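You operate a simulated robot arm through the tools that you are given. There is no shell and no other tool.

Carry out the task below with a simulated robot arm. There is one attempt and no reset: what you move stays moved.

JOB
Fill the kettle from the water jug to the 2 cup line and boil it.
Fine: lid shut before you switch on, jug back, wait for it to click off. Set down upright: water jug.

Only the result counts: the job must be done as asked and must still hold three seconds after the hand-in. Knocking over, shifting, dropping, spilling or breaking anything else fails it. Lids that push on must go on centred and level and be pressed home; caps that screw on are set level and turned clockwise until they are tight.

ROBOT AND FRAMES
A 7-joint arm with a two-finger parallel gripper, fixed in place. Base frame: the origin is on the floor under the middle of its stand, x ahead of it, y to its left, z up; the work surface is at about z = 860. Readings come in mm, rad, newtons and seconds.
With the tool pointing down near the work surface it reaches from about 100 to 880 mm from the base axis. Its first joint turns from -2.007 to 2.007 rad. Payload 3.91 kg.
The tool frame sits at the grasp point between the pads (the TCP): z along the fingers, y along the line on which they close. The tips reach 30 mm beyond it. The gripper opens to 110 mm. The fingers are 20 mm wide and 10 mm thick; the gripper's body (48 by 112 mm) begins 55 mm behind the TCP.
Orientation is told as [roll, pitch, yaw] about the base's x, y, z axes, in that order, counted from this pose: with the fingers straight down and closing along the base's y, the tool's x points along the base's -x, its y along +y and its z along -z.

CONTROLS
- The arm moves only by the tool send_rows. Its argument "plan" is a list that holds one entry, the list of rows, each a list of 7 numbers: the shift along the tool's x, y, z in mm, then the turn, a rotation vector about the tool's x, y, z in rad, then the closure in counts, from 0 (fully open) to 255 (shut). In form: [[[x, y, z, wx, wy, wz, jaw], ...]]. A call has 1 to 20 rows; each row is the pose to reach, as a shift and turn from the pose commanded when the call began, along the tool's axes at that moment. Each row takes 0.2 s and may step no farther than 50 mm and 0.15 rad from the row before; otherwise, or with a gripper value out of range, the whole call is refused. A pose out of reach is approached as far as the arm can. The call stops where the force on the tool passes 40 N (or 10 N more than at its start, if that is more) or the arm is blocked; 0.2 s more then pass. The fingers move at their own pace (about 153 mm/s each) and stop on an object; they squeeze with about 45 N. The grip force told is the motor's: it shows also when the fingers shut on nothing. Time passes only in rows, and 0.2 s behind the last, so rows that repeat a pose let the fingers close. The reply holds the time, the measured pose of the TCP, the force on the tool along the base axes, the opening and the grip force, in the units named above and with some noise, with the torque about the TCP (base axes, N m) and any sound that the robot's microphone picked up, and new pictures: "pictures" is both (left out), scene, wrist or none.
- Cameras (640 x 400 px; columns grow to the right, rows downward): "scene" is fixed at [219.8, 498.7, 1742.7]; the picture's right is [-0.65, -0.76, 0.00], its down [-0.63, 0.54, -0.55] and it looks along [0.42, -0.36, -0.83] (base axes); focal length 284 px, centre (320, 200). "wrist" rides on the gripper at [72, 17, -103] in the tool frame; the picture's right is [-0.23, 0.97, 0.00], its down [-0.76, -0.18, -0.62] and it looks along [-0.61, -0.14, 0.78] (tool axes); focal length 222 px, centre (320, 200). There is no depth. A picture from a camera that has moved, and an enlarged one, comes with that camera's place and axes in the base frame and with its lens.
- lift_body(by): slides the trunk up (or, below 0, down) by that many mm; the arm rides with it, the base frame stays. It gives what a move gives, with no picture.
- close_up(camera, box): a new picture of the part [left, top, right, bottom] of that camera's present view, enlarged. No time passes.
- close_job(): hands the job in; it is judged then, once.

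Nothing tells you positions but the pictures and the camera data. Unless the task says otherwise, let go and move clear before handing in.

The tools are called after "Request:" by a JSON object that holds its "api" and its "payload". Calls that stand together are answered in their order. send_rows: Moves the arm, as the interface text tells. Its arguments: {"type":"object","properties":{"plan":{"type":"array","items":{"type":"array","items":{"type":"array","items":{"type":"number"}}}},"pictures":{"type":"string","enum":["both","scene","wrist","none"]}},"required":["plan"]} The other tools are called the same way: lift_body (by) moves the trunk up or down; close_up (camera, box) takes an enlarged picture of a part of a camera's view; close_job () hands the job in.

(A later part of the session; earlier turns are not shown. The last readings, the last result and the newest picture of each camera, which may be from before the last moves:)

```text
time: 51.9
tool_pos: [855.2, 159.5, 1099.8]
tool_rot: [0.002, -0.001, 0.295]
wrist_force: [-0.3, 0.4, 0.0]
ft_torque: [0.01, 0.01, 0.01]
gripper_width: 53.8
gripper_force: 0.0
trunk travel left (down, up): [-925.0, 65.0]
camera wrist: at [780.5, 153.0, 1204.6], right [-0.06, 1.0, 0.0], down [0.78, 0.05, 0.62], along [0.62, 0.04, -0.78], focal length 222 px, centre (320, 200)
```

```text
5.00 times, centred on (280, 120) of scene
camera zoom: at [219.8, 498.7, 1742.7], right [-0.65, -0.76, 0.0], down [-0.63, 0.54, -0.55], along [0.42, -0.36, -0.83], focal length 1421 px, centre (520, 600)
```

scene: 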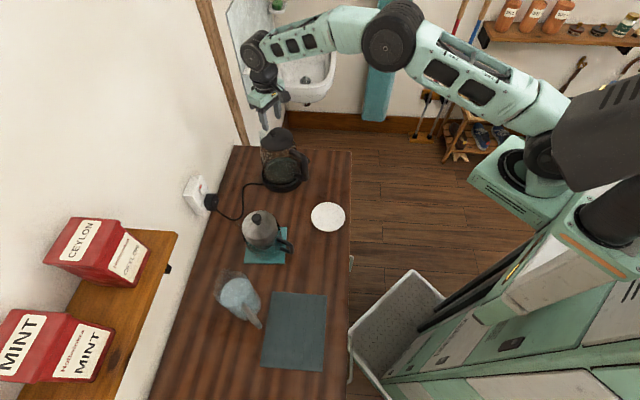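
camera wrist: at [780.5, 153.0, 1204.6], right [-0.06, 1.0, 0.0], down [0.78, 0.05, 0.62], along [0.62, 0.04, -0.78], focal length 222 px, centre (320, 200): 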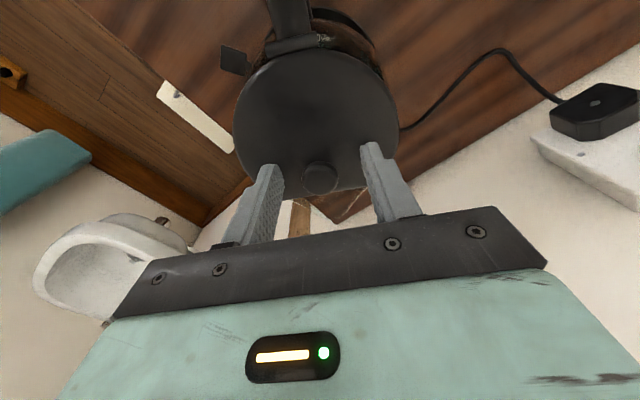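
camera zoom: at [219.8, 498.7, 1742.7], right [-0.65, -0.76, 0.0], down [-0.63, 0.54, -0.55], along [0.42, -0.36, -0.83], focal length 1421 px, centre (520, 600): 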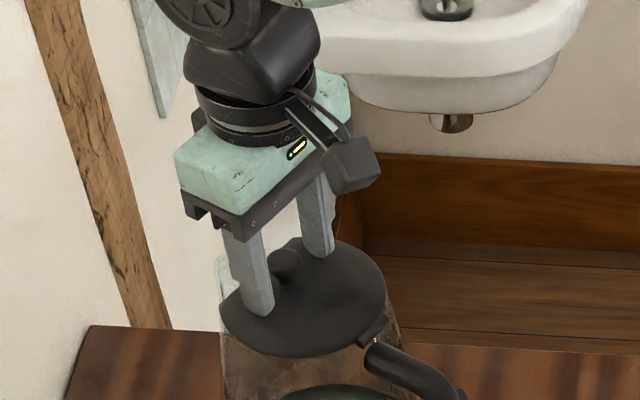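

The fingers straddle the knob with no contact force. Closing on it.

Request:
{"api": "send_rows", "payload": {"plan": [[[0, 0, 0, 0, 0, 0, 255], [0, 0, 0, 0, 0, 0, 255], [0, 0, 0, 0, 0, 0, 255]]], "pictures": "scene"}}

Request:
{"api": "close_up", "payload": {"camera": "scene", "box": [240, 80, 320, 200]}}

```text
time: 52.7
tool_pos: [854.1, 157.8, 1100.0]
tool_rot: [0.003, -0.001, 0.292]
wrist_force: [1.1, -1.9, 0.2]
ft_torque: [-0.09, -0.18, 0.03]
gripper_width: 22.6
gripper_force: 44.8
trunk travel left (down, up): [-925.0, 65.0]
```

scene: 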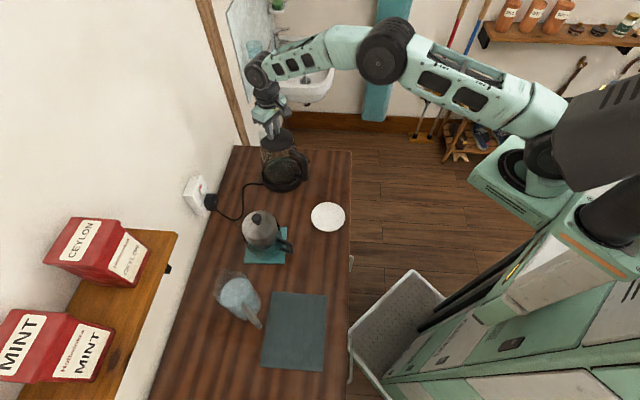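

```text
3.33 times, centred on (280, 140) of scene
camera zoom: at [219.8, 498.7, 1742.7], right [-0.65, -0.76, 0.0], down [-0.63, 0.54, -0.55], along [0.42, -0.36, -0.83], focal length 948 px, centre (453, 400)
```

zoom: 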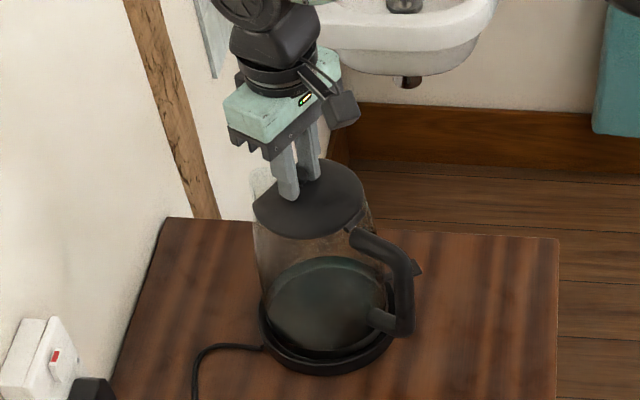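

The knob is gripped (22.6 mm). I'll begin rotating the lid up about its hinge in small steps, checking forces.

Request:
{"api": "send_rows", "payload": {"plan": [[[2.3, 0.1, -3.2, 0, -0.05, 0, 255], [4.8, 0.1, -6.3, 0, -0.1, 0, 255], [7.4, 0.2, -9.2, 0, -0.15, 0, 255], [10.2, 0.2, -12, 0, -0.2, 0, 255], [16.2, 0.4, -17.2, 0, -0.3, 0, 255], [22.6, 0.5, -21.7, 0, -0.4, 0, 255]]]}}

Request:
{"api": "close_up", "payload": {"camera": "scene", "box": [240, 80, 320, 200]}}

```text
time: 54.1
tool_pos: [832.6, 154.1, 1124.1]
tool_rot: [0.005, -0.403, 0.291]
wrist_force: [1.6, -2.7, 7.9]
ft_torque: [-0.08, 0.31, 0.03]
gripper_width: 22.7
gripper_force: 44.7
trunk travel left (down, up): [-925.0, 65.0]
camera wrist: at [724.5, 137.9, 1190.8], right [-0.08, 0.99, 0.09], down [0.49, -0.04, 0.87], along [0.87, 0.12, -0.48], focal length 222 px, centre (320, 200)
```

scene: 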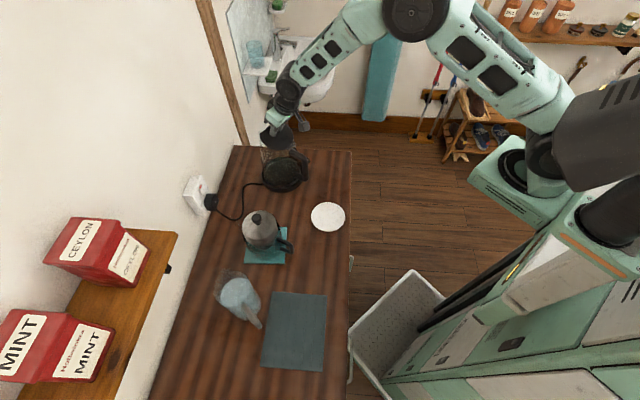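
wrist: 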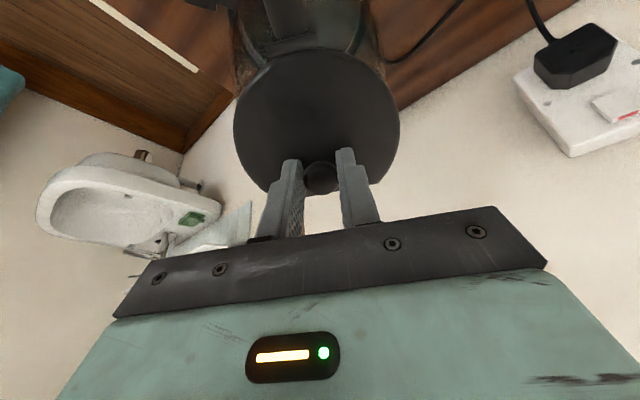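

```text
3.33 times, centred on (280, 140) of scene
camera zoom: at [219.8, 498.7, 1742.7], right [-0.65, -0.76, 0.0], down [-0.63, 0.54, -0.55], along [0.42, -0.36, -0.83], focal length 948 px, centre (453, 400)
```

zoom: 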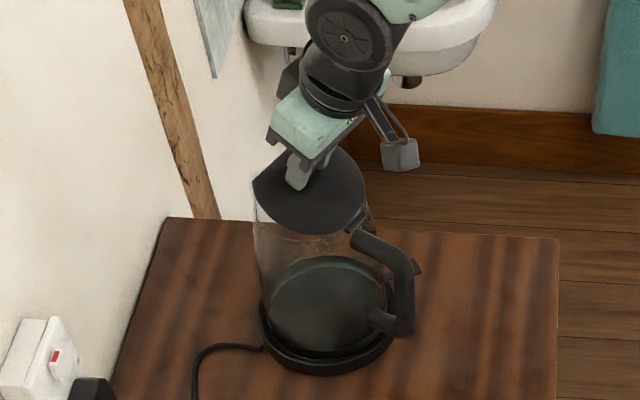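

The lid is lifting and the kettle stays put; the slight upward force suggests my arc is a couple of mm low, so I'll correct for that and continue.

Request:
{"api": "send_rows", "payload": {"plan": [[[4.2, 0.1, -8.3, 0, -0.1, 0, 255], [9.4, 0.2, -15.2, 0, -0.2, 0, 255], [15.5, 0.4, -20.9, 0, -0.3, 0, 255], [22.1, 0.5, -26, 0, -0.4, 0, 255]]]}}

Request:
{"api": "close_up", "payload": {"camera": "scene", "box": [240, 80, 320, 200]}}

```text
time: 55.1
tool_pos: [803.8, 144.6, 1136.8]
tool_rot: [0.002, -0.8, 0.29]
wrist_force: [1.7, -0.2, 0.7]
ft_torque: [0.01, -0.09, 0.01]
gripper_width: 22.6
gripper_force: 45.0
trunk travel left (down, up): [-925.0, 65.0]
camera wrist: at [679.8, 124.1, 1156.6], right [-0.13, 0.98, 0.17], down [0.13, -0.15, 0.98], along [0.98, 0.15, -0.11], focal length 222 px, centre (320, 200)
```

scene: 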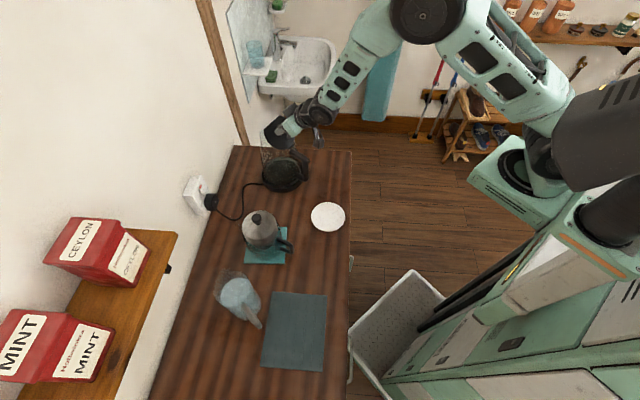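
wrist: 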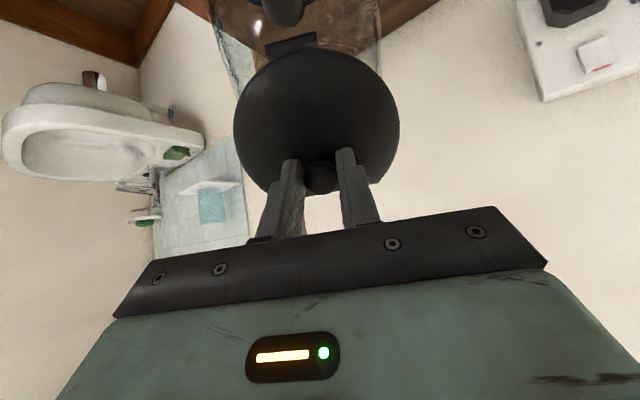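

```text
3.33 times, centred on (280, 140) of scene
camera zoom: at [219.8, 498.7, 1742.7], right [-0.65, -0.76, 0.0], down [-0.63, 0.54, -0.55], along [0.42, -0.36, -0.83], focal length 948 px, centre (453, 400)
```

zoom: 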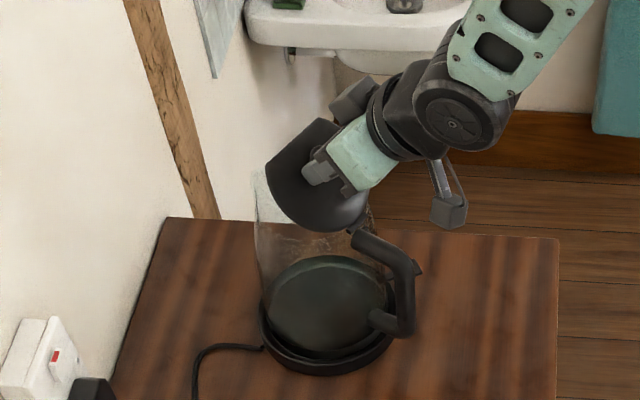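

Forces are near zero and the lid is at ~46°. Continuing the arc.

Request:
{"api": "send_rows", "payload": {"plan": [[[4.9, 0.1, -6.7, 0, -0.1, 0, 255], [10.3, 0.2, -12.9, 0, -0.2, 0, 255], [16.4, 0.3, -18.6, 0, -0.3, 0, 255], [23.1, 0.4, -23.7, 0, -0.4, 0, 255]]]}}

Request:
{"api": "close_up", "payload": {"camera": "scene", "box": [240, 80, 320, 200]}}

```text
time: 56.1
tool_pos: [767.8, 134.4, 1136.6]
tool_rot: [0.007, -1.201, 0.287]
wrist_force: [0.8, -0.4, 0.3]
ft_torque: [-0.02, -0.05, -0.04]
gripper_width: 22.4
gripper_force: 45.1
trunk travel left (down, up): [-925.0, 65.0]
camera wrist: at [647.0, 115.3, 1107.8], right [-0.2, 0.96, 0.21], down [-0.24, -0.26, 0.93], along [0.95, 0.14, 0.28], focal length 222 px, centre (320, 200)
```

scene: 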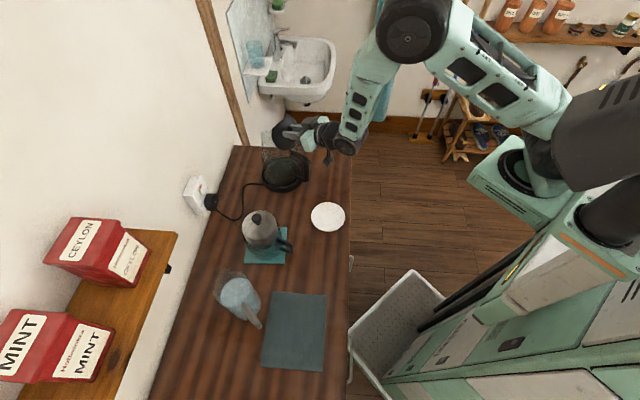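
wrist: 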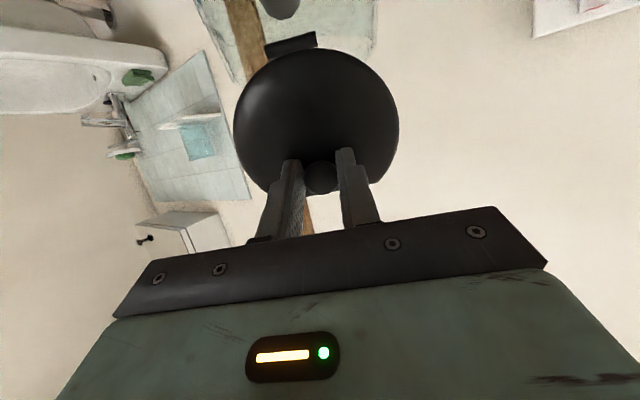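

```text
3.33 times, centred on (280, 140) of scene
camera zoom: at [219.8, 498.7, 1742.7], right [-0.65, -0.76, 0.0], down [-0.63, 0.54, -0.55], along [0.42, -0.36, -0.83], focal length 948 px, centre (453, 400)
```

zoom: 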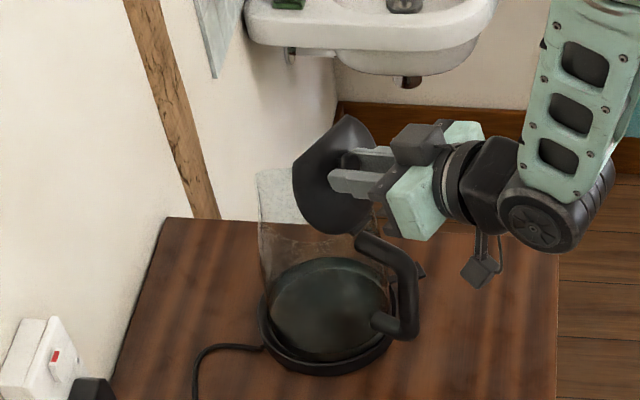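

The lid is at ~69° with no resistance. I'll try opening it further for pouring clearance, watching the force.

Request:
{"api": "send_rows", "payload": {"plan": [[[2.4, 0, -3.4, 0, -0.05, 0, 255], [4.8, 0.1, -6.7, 0, -0.1, 0, 255], [7.5, 0.1, -9.8, 0, -0.15, 0, 255], [10.3, 0.2, -12.9, 0, -0.2, 0, 255]]]}}

Request:
{"api": "close_up", "payload": {"camera": "scene", "box": [240, 80, 320, 200]}}

```text
time: 57.1
tool_pos: [755.5, 130.8, 1132.9]
tool_rot: [0.018, -1.401, 0.277]
wrist_force: [2.6, -0.9, 0.1]
ft_torque: [-0.19, -0.07, -0.07]
gripper_width: 22.5
gripper_force: 45.3
trunk travel left (down, up): [-925.0, 65.0]
camera wrist: at [641.2, 113.1, 1079.4], right [-0.25, 0.94, 0.23], down [-0.41, -0.31, 0.86], along [0.88, 0.12, 0.47], focal length 222 px, centre (320, 200)
```

scene: 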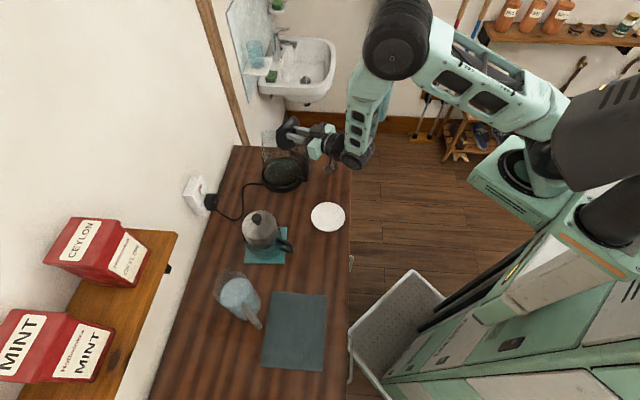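
wrist: 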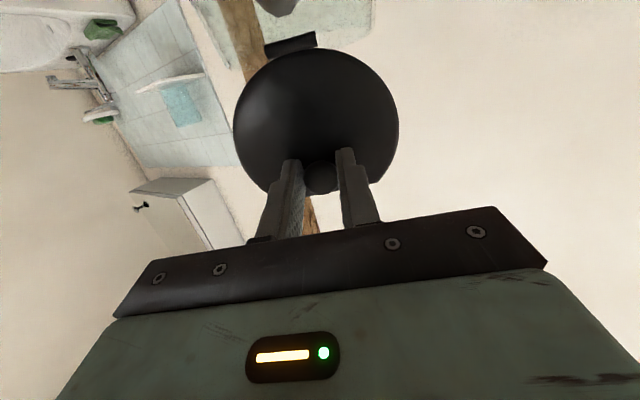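

```text
3.33 times, centred on (280, 140) of scene
camera zoom: at [219.8, 498.7, 1742.7], right [-0.65, -0.76, 0.0], down [-0.63, 0.54, -0.55], along [0.42, -0.36, -0.83], focal length 948 px, centre (453, 400)
```

zoom: 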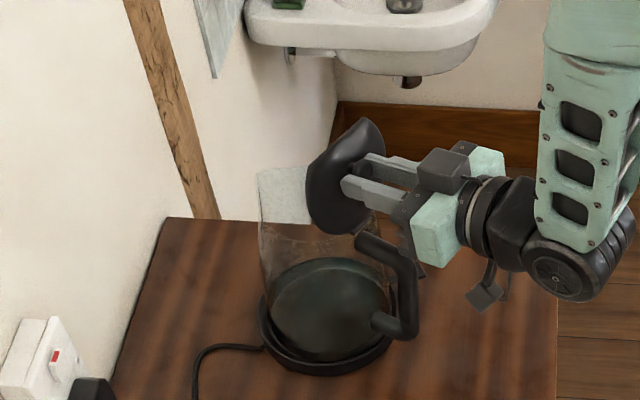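

Request:
{"api": "send_rows", "payload": {"plan": [[[2.4, 0, -3.4, 0, -0.05, 0, 255], [4.8, 0.1, -6.7, 0, -0.1, 0, 255], [4.8, 0.1, -6.7, 0, -0.1, 0, 255]]]}}

Request:
{"api": "close_up", "payload": {"camera": "scene", "box": [240, 80, 320, 200]}}

```text
time: 57.9
tool_pos: [749.3, 128.6, 1129.5]
tool_rot: [0.05, -1.504, 0.245]
wrist_force: [-3.3, 0.2, 3.2]
ft_torque: [-0.2, 0.95, 0.01]
gripper_width: 22.6
gripper_force: 45.3
trunk travel left (down, up): [-925.0, 65.0]
camera wrist: at [640.0, 113.4, 1065.0], right [-0.27, 0.94, 0.23], down [-0.49, -0.34, 0.8], along [0.83, 0.1, 0.55], focal length 222 px, centre (320, 200)
```

scene: 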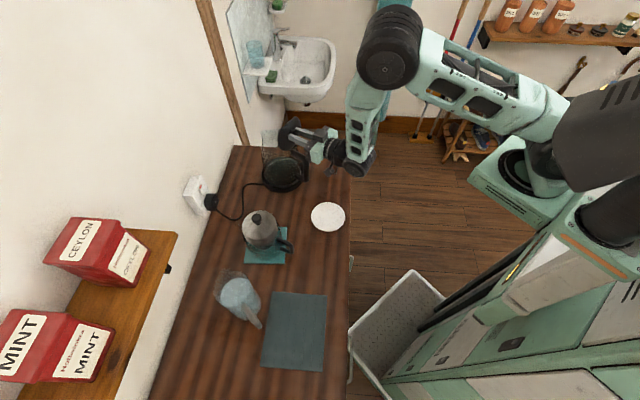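
wrist: 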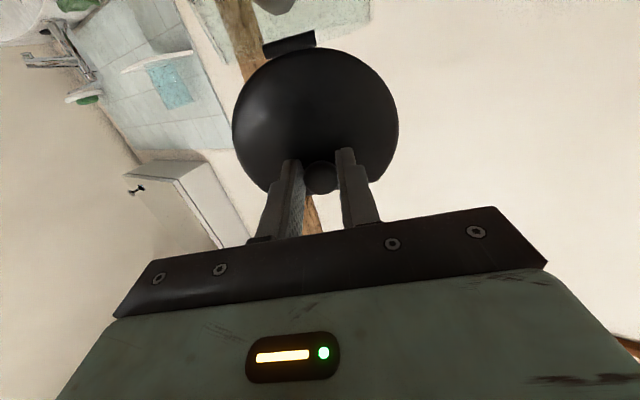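

```text
3.33 times, centred on (280, 140) of scene
camera zoom: at [219.8, 498.7, 1742.7], right [-0.65, -0.76, 0.0], down [-0.63, 0.54, -0.55], along [0.42, -0.36, -0.83], focal length 948 px, centre (453, 400)
```

zoom: 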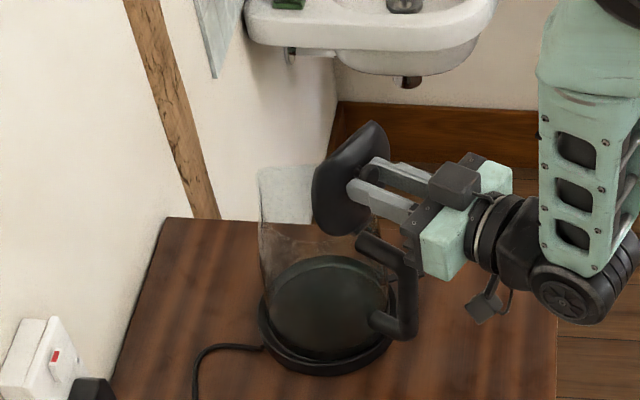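

There's resistance at ~86°, matching the lid's original open stance. I'll ease back slightly and release to see if the lid holds by itself.

Request:
{"api": "send_rows", "payload": {"plan": [[[-1.5, 0, 2.2, 0, 0.03, 0, 255], [-1.5, 0, 2.2, 0, 0.03, 0, 200], [-1.5, 0, 2.2, 0, 0.03, 0, 140], [-1.5, 0, 2.2, 0, 0.03, 0, 100], [-1.5, 0, 2.2, 0, 0.03, 0, 100]]]}}

Request:
{"api": "close_up", "payload": {"camera": "scene", "box": [240, 80, 320, 200]}}

```text
time: 59.1
tool_pos: [751.5, 130.0, 1130.6]
tool_rot: [0.032, -1.471, 0.26]
wrist_force: [0.5, -0.4, 0.7]
ft_torque: [-0.02, 0.03, 0.02]
gripper_width: 66.9
gripper_force: 0.0
trunk travel left (down, up): [-925.0, 65.0]
camera wrist: at [640.5, 113.8, 1069.9], right [-0.26, 0.94, 0.23], down [-0.47, -0.33, 0.82], along [0.84, 0.11, 0.53], focal length 222 px, centre (320, 200)
```

scene: 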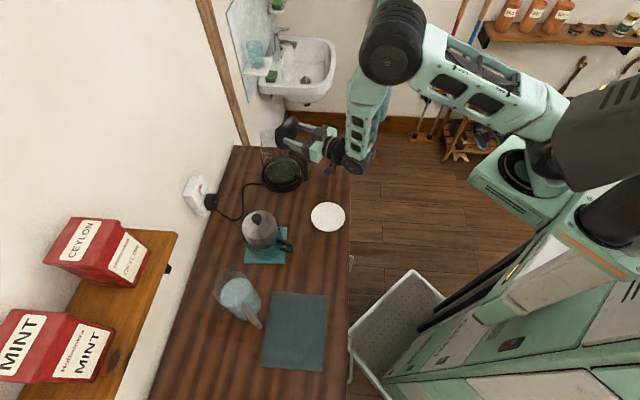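
wrist: 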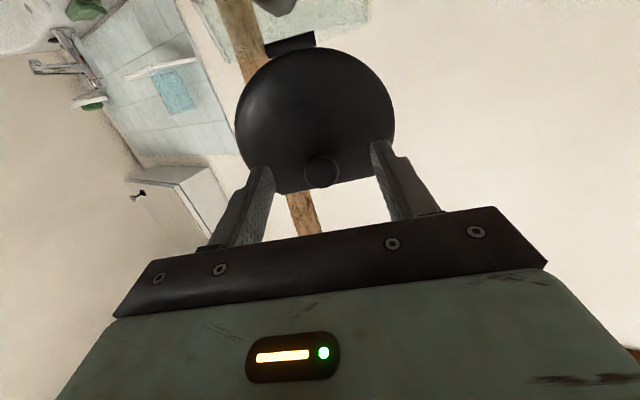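

```text
3.33 times, centred on (280, 140) of scene
camera zoom: at [219.8, 498.7, 1742.7], right [-0.65, -0.76, 0.0], down [-0.63, 0.54, -0.55], along [0.42, -0.36, -0.83], focal length 948 px, centre (453, 400)
```

zoom: 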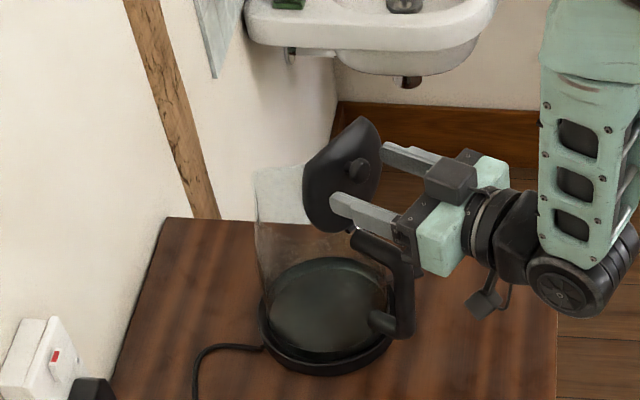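

The lid holds open at about 78°. I'll back the fingers off the knob, rise straight up, and return the tool to pointing down.

Request:
{"api": "send_rows", "payload": {"plan": [[[0, 0, -20, 0, 0, 0, 60], [-40, 0, -24, 0, 0, 0, 0], [-80, 0, -28, 0, 0, 0, 0], [-120, 0, -32, 0, 0.1, 0, 0], [-150, 0, -35, 0, 0.22, 0, 0], [-155, 0, -35, 0, 0.36, 0, 0], [-155, 0, -35, 0, 0.5, 0, 0], [-155, 0, -35, 0, 0.64, 0, 0], [-155, 0, -35, 0, 0.78, 0, 0], [-155, 0, -35, 0, 0.92, 0, 0], [-155, 0, -35, 0, 1.06, 0, 0], [-155, 0, -35, 0, 1.2, 0, 0], [-155, 0, -35, 0, 1.34, 0, 0], [-155, 0, -35, 0, 1.47, 0, 0]]]}}

Request:
{"api": "close_up", "payload": {"camera": "scene", "box": [240, 80, 320, 200]}}

```text
time: 62.1
tool_pos: [732.4, 125.3, 1288.8]
tool_rot: [0.002, 0.002, 0.295]
wrist_force: [0.4, -0.1, 0.3]
ft_torque: [0.03, 0.0, -0.01]
gripper_width: 110.0
gripper_force: 0.0
trunk travel left (down, up): [-925.0, 65.0]
camera wrist: at [657.7, 119.2, 1393.2], right [-0.06, 1.0, 0.0], down [0.78, 0.05, 0.62], along [0.62, 0.04, -0.78], focal length 222 px, centre (320, 200)
```

scene: 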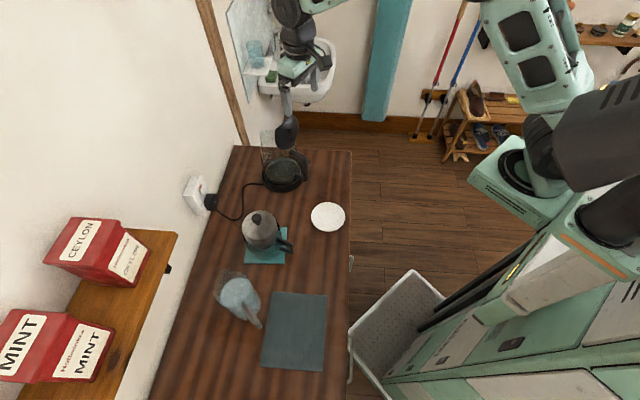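
wrist: 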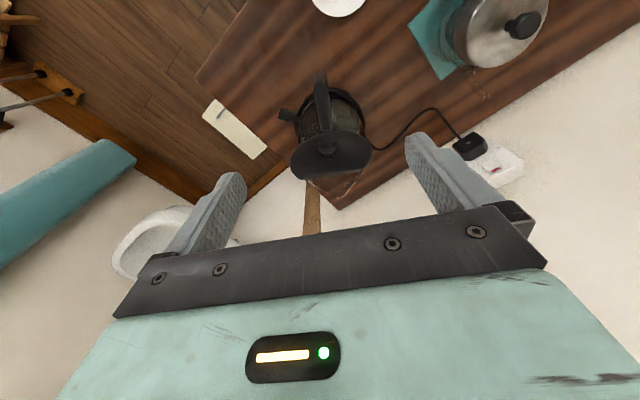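

```text
3.33 times, centred on (280, 140) of scene
camera zoom: at [219.8, 498.7, 1742.7], right [-0.65, -0.76, 0.0], down [-0.63, 0.54, -0.55], along [0.42, -0.36, -0.83], focal length 948 px, centre (453, 400)
```

zoom: 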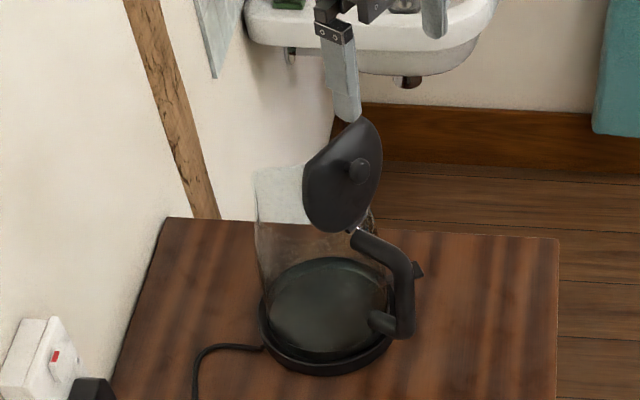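

The lid stays open by itself. I'll take one measurement zoom of the lid from here to plan pouring clearance.

Request:
{"api": "close_up", "payload": {"camera": "wrist", "box": [260, 60, 420, 220]}}

```text
2.50 times, centred on (340, 140) of wrist
camera zoom: at [657.7, 119.2, 1393.2], right [-0.06, 1.0, 0.0], down [0.78, 0.05, 0.62], along [0.62, 0.04, -0.78], focal length 555 px, centre (270, 350)
```

zoom: 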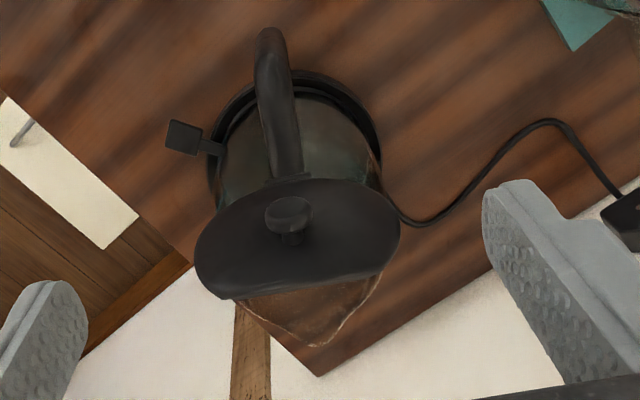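

Measured: the lid tip is near (809,147,1150), so pouring from the left with the jug shifted ~25 mm toward the spout side will clear it. Now back to the jug.

Request:
{"api": "send_rows", "payload": {"plan": [[[17.2, 40.7, 0, 0, 0, 0.028, 0], [34.4, 81.3, 0, 0, 0, 0.057, 0], [51.6, 122, 5, 0, 0, 0.085, 0], [68.8, 162.6, 12, 0, 0, 0.113, 0], [86, 203.3, 20, 0, 0, 0.141, 0], [103.3, 243.9, 30, 0, 0, 0.17, 0], [120.5, 284.6, 42, 0, 0, 0.198, 0], [137.7, 325.2, 55, 0, 0, 0.226, 0], [154.9, 365.9, 70, 0, 0, 0.254, 0], [172.1, 406.5, 88, 0, 0, 0.283, 0], [189.3, 447.2, 106, 0, 0, 0.311, 0], [206.5, 487.8, 125, 0, 0, 0.339, 0]]], "pictures": "wrist"}}

Request:
{"api": "close_up", "payload": {"camera": "wrist", "box": [240, 60, 440, 220]}}

```text
time: 64.7
tool_pos: [393.2, 533.8, 1164.3]
tool_rot: [0.004, -0.001, -0.046]
wrist_force: [-0.3, -0.8, 0.0]
ft_torque: [0.01, -0.03, 0.02]
gripper_width: 109.9
gripper_force: 0.0
trunk travel left (down, up): [-925.0, 65.0]
camera wrist: at [321.6, 553.0, 1268.1], right [0.27, 0.96, 0.0], down [0.75, -0.21, 0.62], along [0.6, -0.17, -0.78], focal length 222 px, centre (320, 200)
```

wrist: 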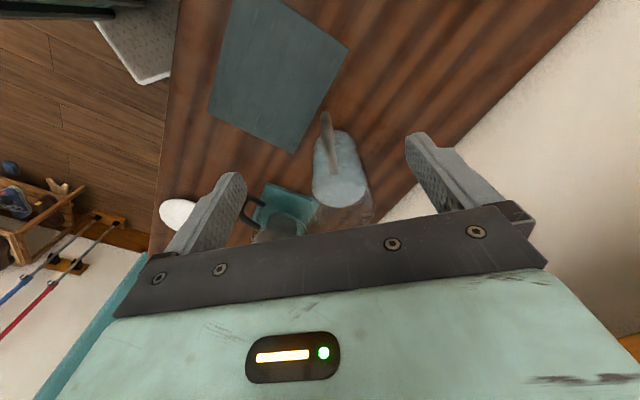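

```text
2.50 times, centred on (340, 140) of wrist
camera zoom: at [321.6, 553.0, 1268.1], right [0.27, 0.96, 0.0], down [0.75, -0.21, 0.62], along [0.6, -0.17, -0.78], focal length 555 px, centre (270, 350)
```

zoom: 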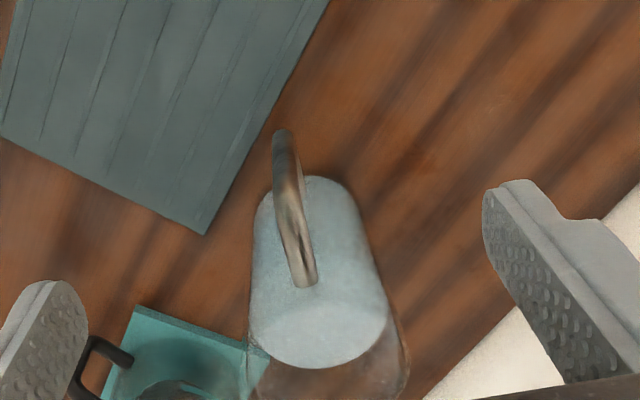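

The jug is where I left it. Descending again onto its handle with the same grasp pose.

Request:
{"api": "send_rows", "payload": {"plan": [[[-3, 0.2, 29, 0, -0.087, 0, 0], [-6, 0.4, 58, 0, -0.174, 0, 0], [-9.2, 0.6, 87, 0, -0.26, 0, 0], [-16.6, 0.6, 114.8, 0, -0.26, 0, 0], [-24, 0.6, 142.6, 0, -0.26, 0, 0], [-31.3, 0.7, 170.4, 0, -0.26, 0, 0], [-38.7, 0.7, 198.2, 0, -0.26, 0, 0], [-38.7, 0.7, 198.2, 0, -0.26, 0, 0]]], "pictures": "wrist"}}

Request:
{"api": "close_up", "payload": {"camera": "wrist", "box": [200, 80, 460, 240]}}

```text
time: 66.5
tool_pos: [432.7, 530.7, 965.6]
tool_rot: [0.004, -0.261, -0.046]
wrist_force: [0.4, -0.5, 0.3]
ft_torque: [0.02, -0.03, 0.06]
gripper_width: 109.9
gripper_force: 0.1
trunk travel left (down, up): [-925.0, 65.0]
camera wrist: at [336.7, 552.0, 1048.1], right [0.26, 0.96, 0.06], down [0.57, -0.21, 0.8], along [0.78, -0.17, -0.6], focal length 222 px, centre (320, 200)
```

wrist: 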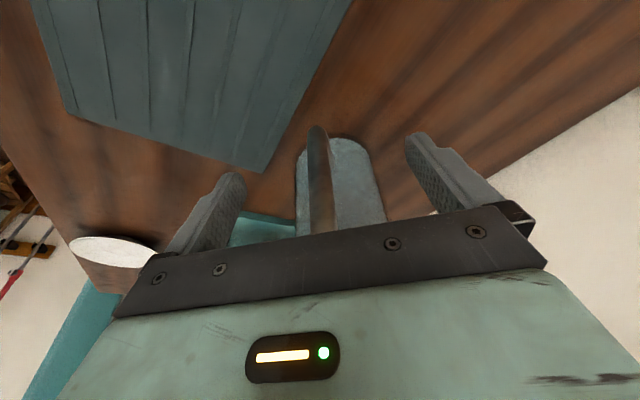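

```text
2.46 times, centred on (330, 160) of wrist
camera zoom: at [336.7, 552.0, 1048.1], right [0.26, 0.96, 0.06], down [0.57, -0.21, 0.8], along [0.78, -0.17, -0.6], focal length 547 px, centre (295, 298)
```

zoom: 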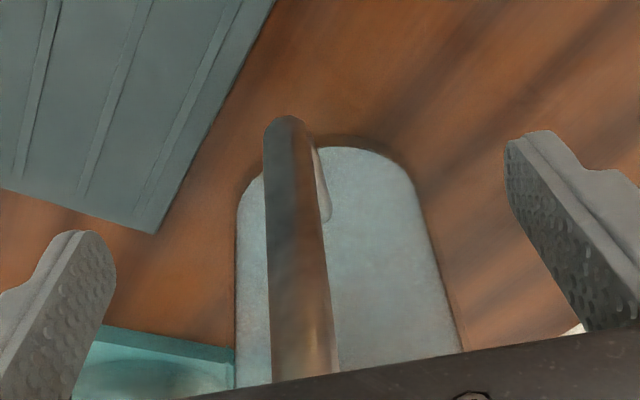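

Aligned. Gripping the handle and lifting through the corridor that worked before.

Request:
{"api": "send_rows", "payload": {"plan": [[[0, 0, 0, 0, 0, 0, 255], [0, 0, 0, 0, 0, 0, 255], [0, 0, 0, 0, 0, 0, 255], [0, 0, 0, 0, 0, 0, 255], [-2.1, 0, -7.7, 0, 0, 0, 255], [-6.4, 0, -24.2, 0, 0, 0, 255], [-11.1, -4.1, -48.8, 0, 0, 0, 255], [-14.9, -9.2, -73.7, 0, 0, 0, 255], [-18.6, -14.4, -98.5, 0, 0, 0, 255], [-23.6, -19.5, -128.2, 0, 0, 0, 255], [-32.9, -18.3, -151.6, 0, 0, 0, 255], [-42.2, -17.2, -175, 0, 0, 0, 255], [-52.8, -16.1, -203.3, 0, 0, 0, 255], [-65, -16, -241.4, 0, 0, 0, 255], [-65, -16, -241.4, 0, 0, 0, 255]]], "pictures": "scene"}}

```text
time: 69.7
tool_pos: [432.2, 515.7, 1216.8]
tool_rot: [0.003, -0.26, -0.045]
wrist_force: [0.2, -0.8, -10.6]
ft_torque: [-0.02, 0.77, 0.01]
gripper_width: 13.8
gripper_force: 45.4
trunk travel left (down, up): [-925.0, 65.0]
```

scene: 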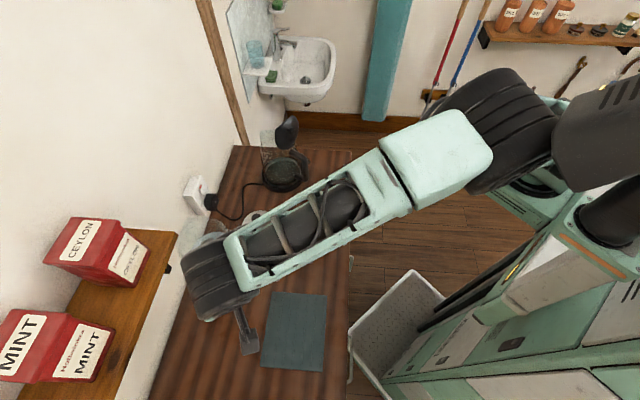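

Jug is up and level again. Carrying it to a point left of the kettle, staying well clear of the lid this time.

Request:
{"api": "send_rows", "payload": {"plan": [[[-21.8, -9.1, 3.4, 0.0237, 0, 0.089, 255], [-43.6, -18.2, 6.8, 0.0474, 0, 0.178, 255], [-65.4, -27.3, 10.1, 0.071, 0, 0.267, 255], [-87.1, -36.3, 13.5, 0.0947, 0, 0.356, 255], [-108.9, -45.4, 16.9, 0.1184, 0, 0.445, 255], [-130.7, -54.5, 20.3, 0.142, 0, 0.534, 255], [-152.5, -63.6, 23.6, 0.1657, 0, 0.623, 255], [-174.3, -72.7, 27, 0.1894, 0, 0.712, 255], [-196.1, -81.8, 30.4, 0.2131, 0, 0.801, 255], [-217.8, -90.8, 33.8, 0.2368, 0, 0.89, 255], [-239.6, -99.9, 37.1, 0.2604, 0, 0.979, 255], [-261.4, -109, 40.5, 0.2841, 0, 1.0679, 255], [-261.4, -109, 40.5, 0.2841, 0, 1.0679, 255]]], "pictures": "scene"}}

```text
time: 72.5
tool_pos: [689.7, 392.2, 1245.1]
tool_rot: [0.001, -0.257, -1.152]
wrist_force: [0.0, 0.0, -11.4]
ft_torque: [0.72, 0.35, -0.02]
gripper_width: 13.9
gripper_force: 45.5
trunk travel left (down, up): [-925.0, 65.0]
```

scene: 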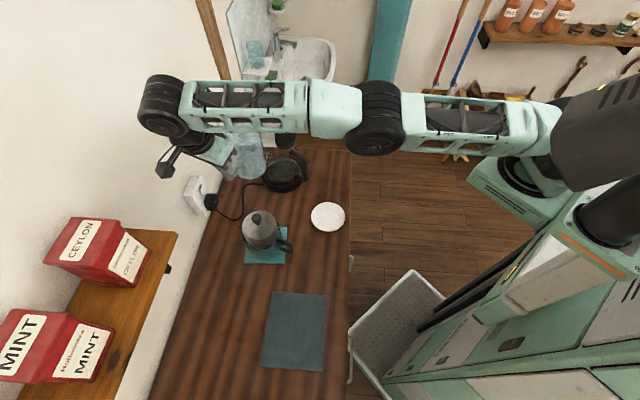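

Now I'll tilt to about 34° (still below pouring) out here, then slide in over the opening, high above the lid tip.

Request:
{"api": "send_rows", "payload": {"plan": [[[-1.4, 1.7, -0.7, 0, 0.12, 0, 255], [-2.8, 3.3, -1.3, 0, 0.24, 0, 255], [-4.2, 5, -2, 0, 0.36, 0, 255], [-5.6, 6.6, -2.6, 0, 0.48, 0, 255], [-7, 8.3, -3.3, 0, 0.6, 0, 255], [-28, 25.8, 5, 0, 0.6, 0, 255], [-49, 43.3, 13.2, 0, 0.6, 0, 255], [-69.9, 60.8, 21.5, 0, 0.6, 0, 255], [-83.3, 66.5, 26, 0, 0.6, 0, 255], [-96.7, 72.3, 30.6, 0, 0.6, 0, 255], [-96.7, 72.3, 30.6, 0, 0.6, 0, 255]]]}}

Request:
{"api": "close_up", "payload": {"camera": "scene", "box": [220, 80, 320, 200]}}

```text
time: 74.9
tool_pos: [797.4, 330.7, 1239.2]
tool_rot: [0.001, 0.345, -1.149]
wrist_force: [0.0, 0.0, -11.6]
ft_torque: [0.4, 0.23, 0.0]
gripper_width: 13.5
gripper_force: 45.0
trunk travel left (down, up): [-925.0, 65.0]
camera wrist: at [799.0, 368.6, 1361.1], right [0.98, 0.2, -0.08], down [0.22, -0.92, 0.33], along [0.0, -0.34, -0.94], focal length 222 px, centre (320, 200)
```

scene: 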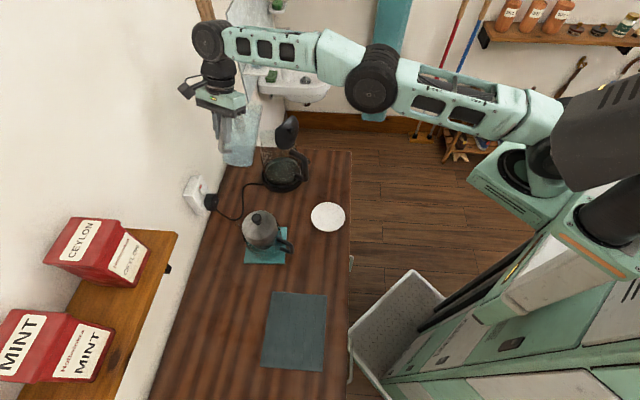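
wrist: 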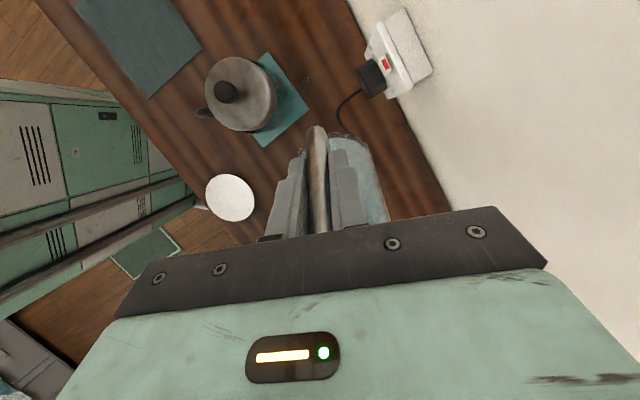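

```text
3.33 times, centred on (270, 140) of scene
camera zoom: at [219.8, 498.7, 1742.7], right [-0.65, -0.76, 0.0], down [-0.63, 0.54, -0.55], along [0.42, -0.36, -0.83], focal length 948 px, centre (487, 400)
```

zoom: 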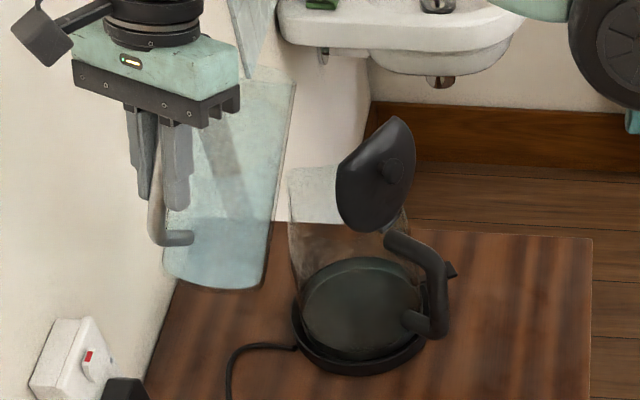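

The lid is still open and the jug is over the opening. I'll zoom on the spout to verify its position before descending.

Request:
{"api": "close_up", "payload": {"camera": "scene", "box": [250, 90, 320, 150]}}

```text
6.67 times, centred on (285, 120) of scene
camera zoom: at [219.8, 498.7, 1742.7], right [-0.65, -0.76, 0.0], down [-0.63, 0.54, -0.55], along [0.42, -0.36, -0.83], focal length 1895 px, centre (553, 733)
```

zoom: 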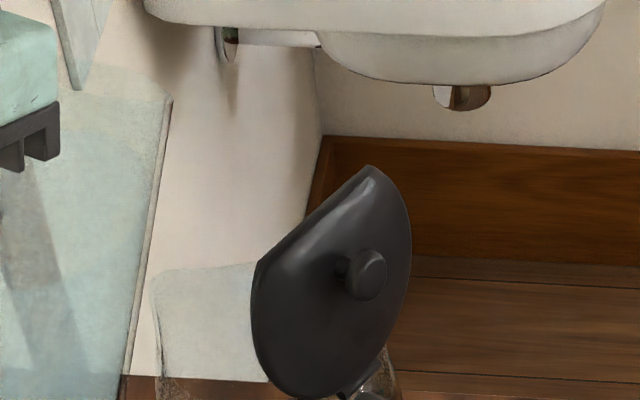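

The visible edge is the jug's side wall, consistent with my geometry, and it clears the lid by about 14 mm. Descending to just above the rim at 45° tilt.

Request:
{"api": "send_rows", "payload": {"plan": [[[-7.7, 0.1, 17.6, 0, 0.048, 0, 255], [-15.6, 0, 36.6, 0, 0.096, 0, 255], [-24.8, 0, 56.1, 0, 0.1485, 0, 255], [-30, -0.1, 66.2, 0, 0.183, 0, 255], [-30, -0.1, 66.2, 0, 0.183, 0, 255]]], "pictures": "scene"}}

Request:
{"api": "close_up", "payload": {"camera": "scene", "box": [220, 80, 320, 200]}}

```text
time: 76.1
tool_pos: [797.4, 323.8, 1166.9]
tool_rot: [0.002, 0.527, -1.149]
wrist_force: [-0.2, 0.2, -9.5]
ft_torque: [0.32, 0.13, 0.01]
gripper_width: 13.7
gripper_force: 45.4
trunk travel left (down, up): [-925.0, 65.0]
```

scene: 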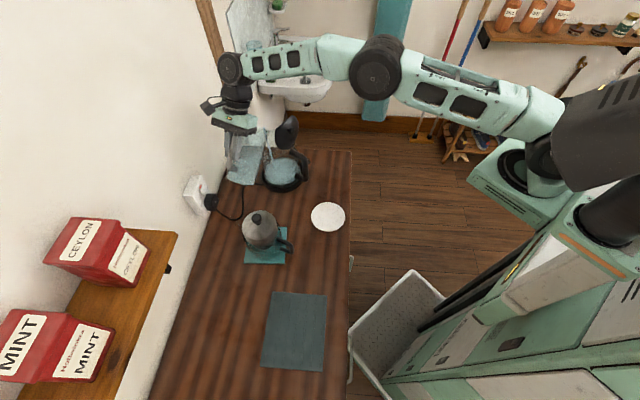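

```text
3.33 times, centred on (270, 140) of scene
camera zoom: at [219.8, 498.7, 1742.7], right [-0.65, -0.76, 0.0], down [-0.63, 0.54, -0.55], along [0.42, -0.36, -0.83], focal length 948 px, centre (487, 400)
```

zoom: 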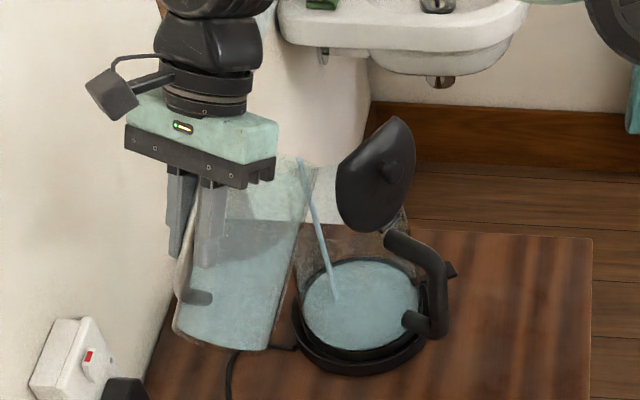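

Water is already flowing in a clean stream into the kettle at 45°. I'll check the level closely.

Request:
{"api": "close_up", "payload": {"camera": "scene", "box": [255, 130, 315, 195]}}

```text
6.15 times, centred on (285, 162) of scene
camera zoom: at [219.8, 498.7, 1742.7], right [-0.65, -0.76, 0.0], down [-0.63, 0.54, -0.55], along [0.42, -0.36, -0.83], focal length 1749 px, centre (535, 431)
```

zoom: 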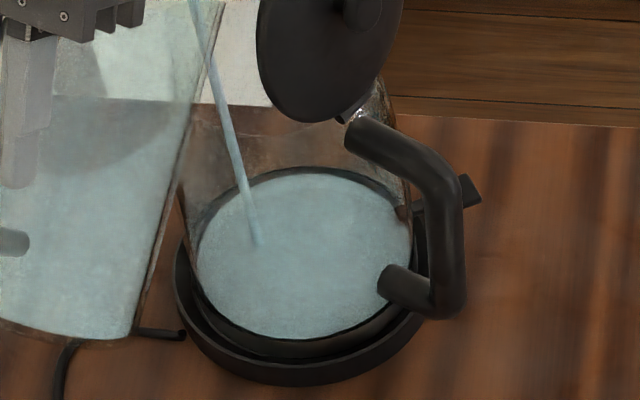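

The stream is landing inside. From the mark spacing (~17 mm per cup), the 2-cup level should put the surface centre near row 229 in this zoom; it's now at about 255 (~8–9 mm deep). I'll hold this tilt briefly to see how the flow behaves.

Request:
{"api": "send_rows", "payload": {"plan": [[[0, 0, 0, 0, 0, 0, 255], [0, 0, 0, 0, 0, 0, 255], [0, 0, 0, 0, 0, 0, 255]]], "pictures": "scene"}}

Request:
{"api": "close_up", "payload": {"camera": "scene", "box": [255, 130, 315, 195]}}

```text
time: 76.9
tool_pos: [798.5, 323.6, 1167.4]
tool_rot: [0.001, 0.528, -1.148]
wrist_force: [-0.6, 0.1, -10.6]
ft_torque: [0.3, 0.16, 0.04]
gripper_width: 13.8
gripper_force: 45.0
trunk travel left (down, up): [-925.0, 65.0]
```

scene: 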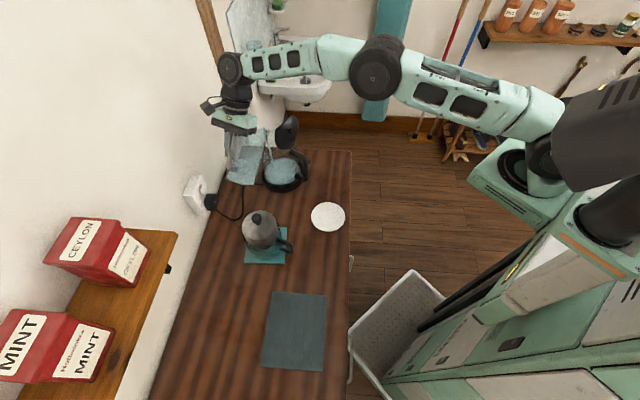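

```text
6.15 times, centred on (285, 162) of scene
camera zoom: at [219.8, 498.7, 1742.7], right [-0.65, -0.76, 0.0], down [-0.63, 0.54, -0.55], along [0.42, -0.36, -0.83], focal length 1749 px, centre (535, 431)
```

zoom: 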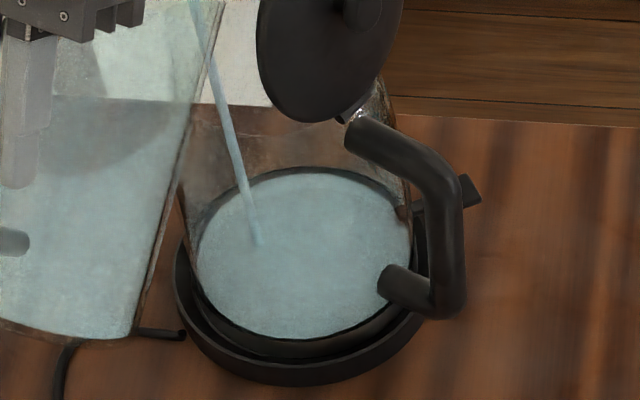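

Flow is slow at this angle. Tilting a bit further, to about 50°.

Request:
{"api": "send_rows", "payload": {"plan": [[[-0.4, 0, -2.5, 0, 0.029, 0, 255], [-0.8, 0, -5, 0, 0.058, 0, 255], [-1.2, 0, -7.5, 0, 0.0877, 0, 255], [-1.2, 0, -7.5, 0, 0.0877, 0, 255], [-1.2, 0, -7.5, 0, 0.0877, 0, 255]]], "pictures": "scene"}}

Request:
{"api": "close_up", "payload": {"camera": "scene", "box": [255, 130, 315, 195]}}

```text
time: 78.1
tool_pos: [802.1, 320.9, 1173.5]
tool_rot: [0.002, 0.615, -1.151]
wrist_force: [-0.9, -0.4, -8.9]
ft_torque: [0.2, 0.14, -0.02]
gripper_width: 13.6
gripper_force: 44.6
trunk travel left (down, up): [-925.0, 65.0]
```

scene: 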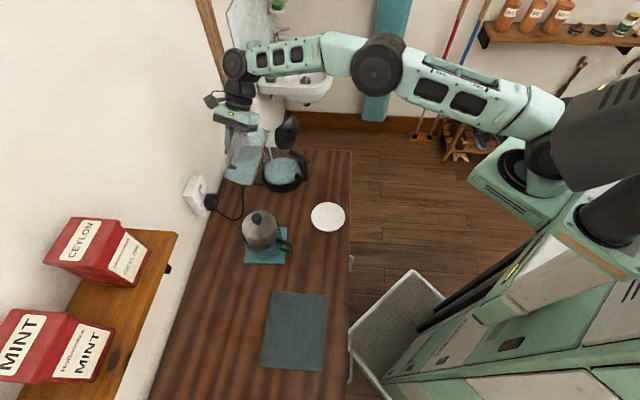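

```text
6.15 times, centred on (285, 162) of scene
camera zoom: at [219.8, 498.7, 1742.7], right [-0.65, -0.76, 0.0], down [-0.63, 0.54, -0.55], along [0.42, -0.36, -0.83], focal length 1749 px, centre (535, 431)
```

zoom: 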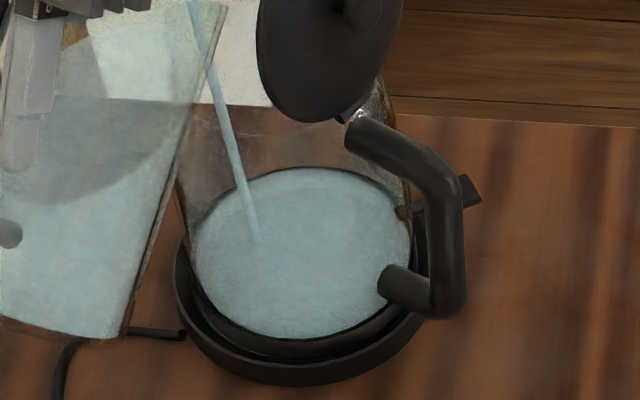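

Level is rising steadily. Tilting to 55°.

Request:
{"api": "send_rows", "payload": {"plan": [[[0.1, 0, -4.2, 0, 0.029, 0, 255], [0.3, 0, -8.6, 0, 0.058, 0, 255], [0.5, 0, -13, 0, 0.0873, 0, 255], [0.5, 0, -13, 0, 0.0873, 0, 255], [0.5, 0, -13, 0, 0.0873, 0, 255]]], "pictures": "none"}}

Request:
{"api": "close_up", "payload": {"camera": "scene", "box": [255, 130, 315, 195]}}

```text
time: 79.3
tool_pos: [804.2, 313.7, 1183.5]
tool_rot: [0.001, 0.702, -1.148]
wrist_force: [0.1, -0.1, -9.0]
ft_torque: [0.19, 0.11, 0.0]
gripper_width: 13.9
gripper_force: 45.8
trunk travel left (down, up): [-925.0, 65.0]
```

```text
6.15 times, centred on (285, 162) of scene
camera zoom: at [219.8, 498.7, 1742.7], right [-0.65, -0.76, 0.0], down [-0.63, 0.54, -0.55], along [0.42, -0.36, -0.83], focal length 1749 px, centre (535, 431)
```

zoom: 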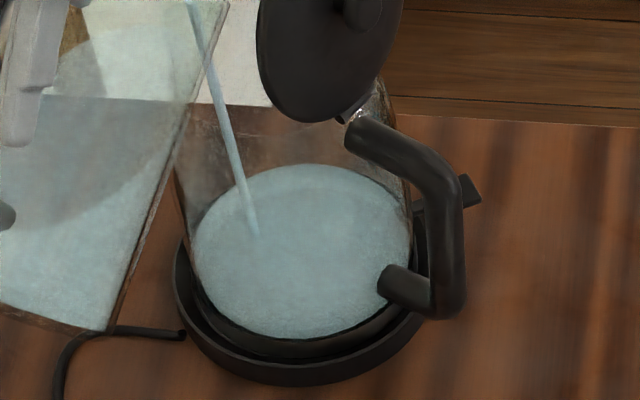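

The blue lower boundary is just the kettle floor, so the surface's far edge is the right indicator: it's at row ~164 now, and relative to the metal band the 2-cup mark should be around row 137–142. Weight loss so far suggests roughly 170 mL. Continuing to 60°.

Request:
{"api": "send_rows", "payload": {"plan": [[[0.1, 0, -4.9, 0, 0.029, 0, 255], [0.2, 0, -9.8, 0, 0.058, 0, 255], [0.2, 0, -14.7, 0, 0.0873, 0, 255], [0.2, 0, -14.7, 0, 0.0873, 0, 255], [0.2, 0, -14.7, 0, 0.0873, 0, 255]]], "pictures": "none"}}

Request:
{"api": "close_up", "payload": {"camera": "scene", "box": [255, 130, 315, 195]}}

```text
time: 80.5
tool_pos: [808.1, 306.2, 1194.5]
tool_rot: [0.003, 0.789, -1.15]
wrist_force: [0.7, 0.1, -7.9]
ft_torque: [0.08, 0.03, 0.06]
gripper_width: 13.7
gripper_force: 44.7
trunk travel left (down, up): [-925.0, 65.0]
```

```text
6.15 times, centred on (285, 162) of scene
camera zoom: at [219.8, 498.7, 1742.7], right [-0.65, -0.76, 0.0], down [-0.63, 0.54, -0.55], along [0.42, -0.36, -0.83], focal length 1749 px, centre (535, 431)
```

zoom: 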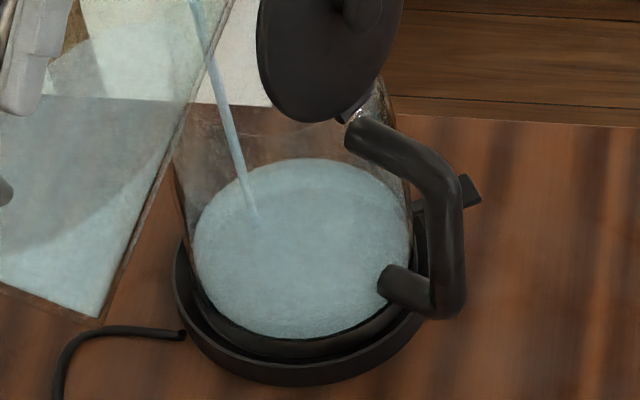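

Far edge is now at row ~158. Holding a moment to let the flow at this angle settle.

Request:
{"api": "send_rows", "payload": {"plan": [[[0, 0, 0, 0, 0, 0, 255], [0, 0, 0, 0, 0, 0, 255], [0, 0, 0, 0, 0, 0, 255], [0, 0, 0, 0, 0, 0, 255]]], "pictures": "none"}}

Request:
{"api": "close_up", "payload": {"camera": "scene", "box": [255, 130, 315, 195]}}

```text
time: 81.5
tool_pos: [806.8, 305.7, 1194.0]
tool_rot: [0.002, 0.789, -1.148]
wrist_force: [0.0, -0.2, -8.9]
ft_torque: [0.06, 0.06, 0.0]
gripper_width: 13.6
gripper_force: 44.5
trunk travel left (down, up): [-925.0, 65.0]
```

```text
6.15 times, centred on (285, 162) of scene
camera zoom: at [219.8, 498.7, 1742.7], right [-0.65, -0.76, 0.0], down [-0.63, 0.54, -0.55], along [0.42, -0.36, -0.83], focal length 1749 px, centre (535, 431)
```

zoom: 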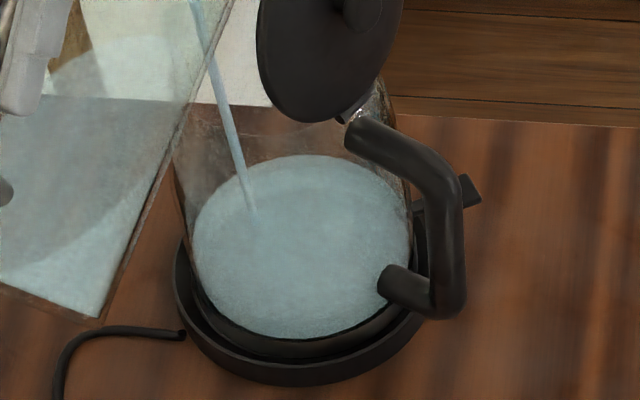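

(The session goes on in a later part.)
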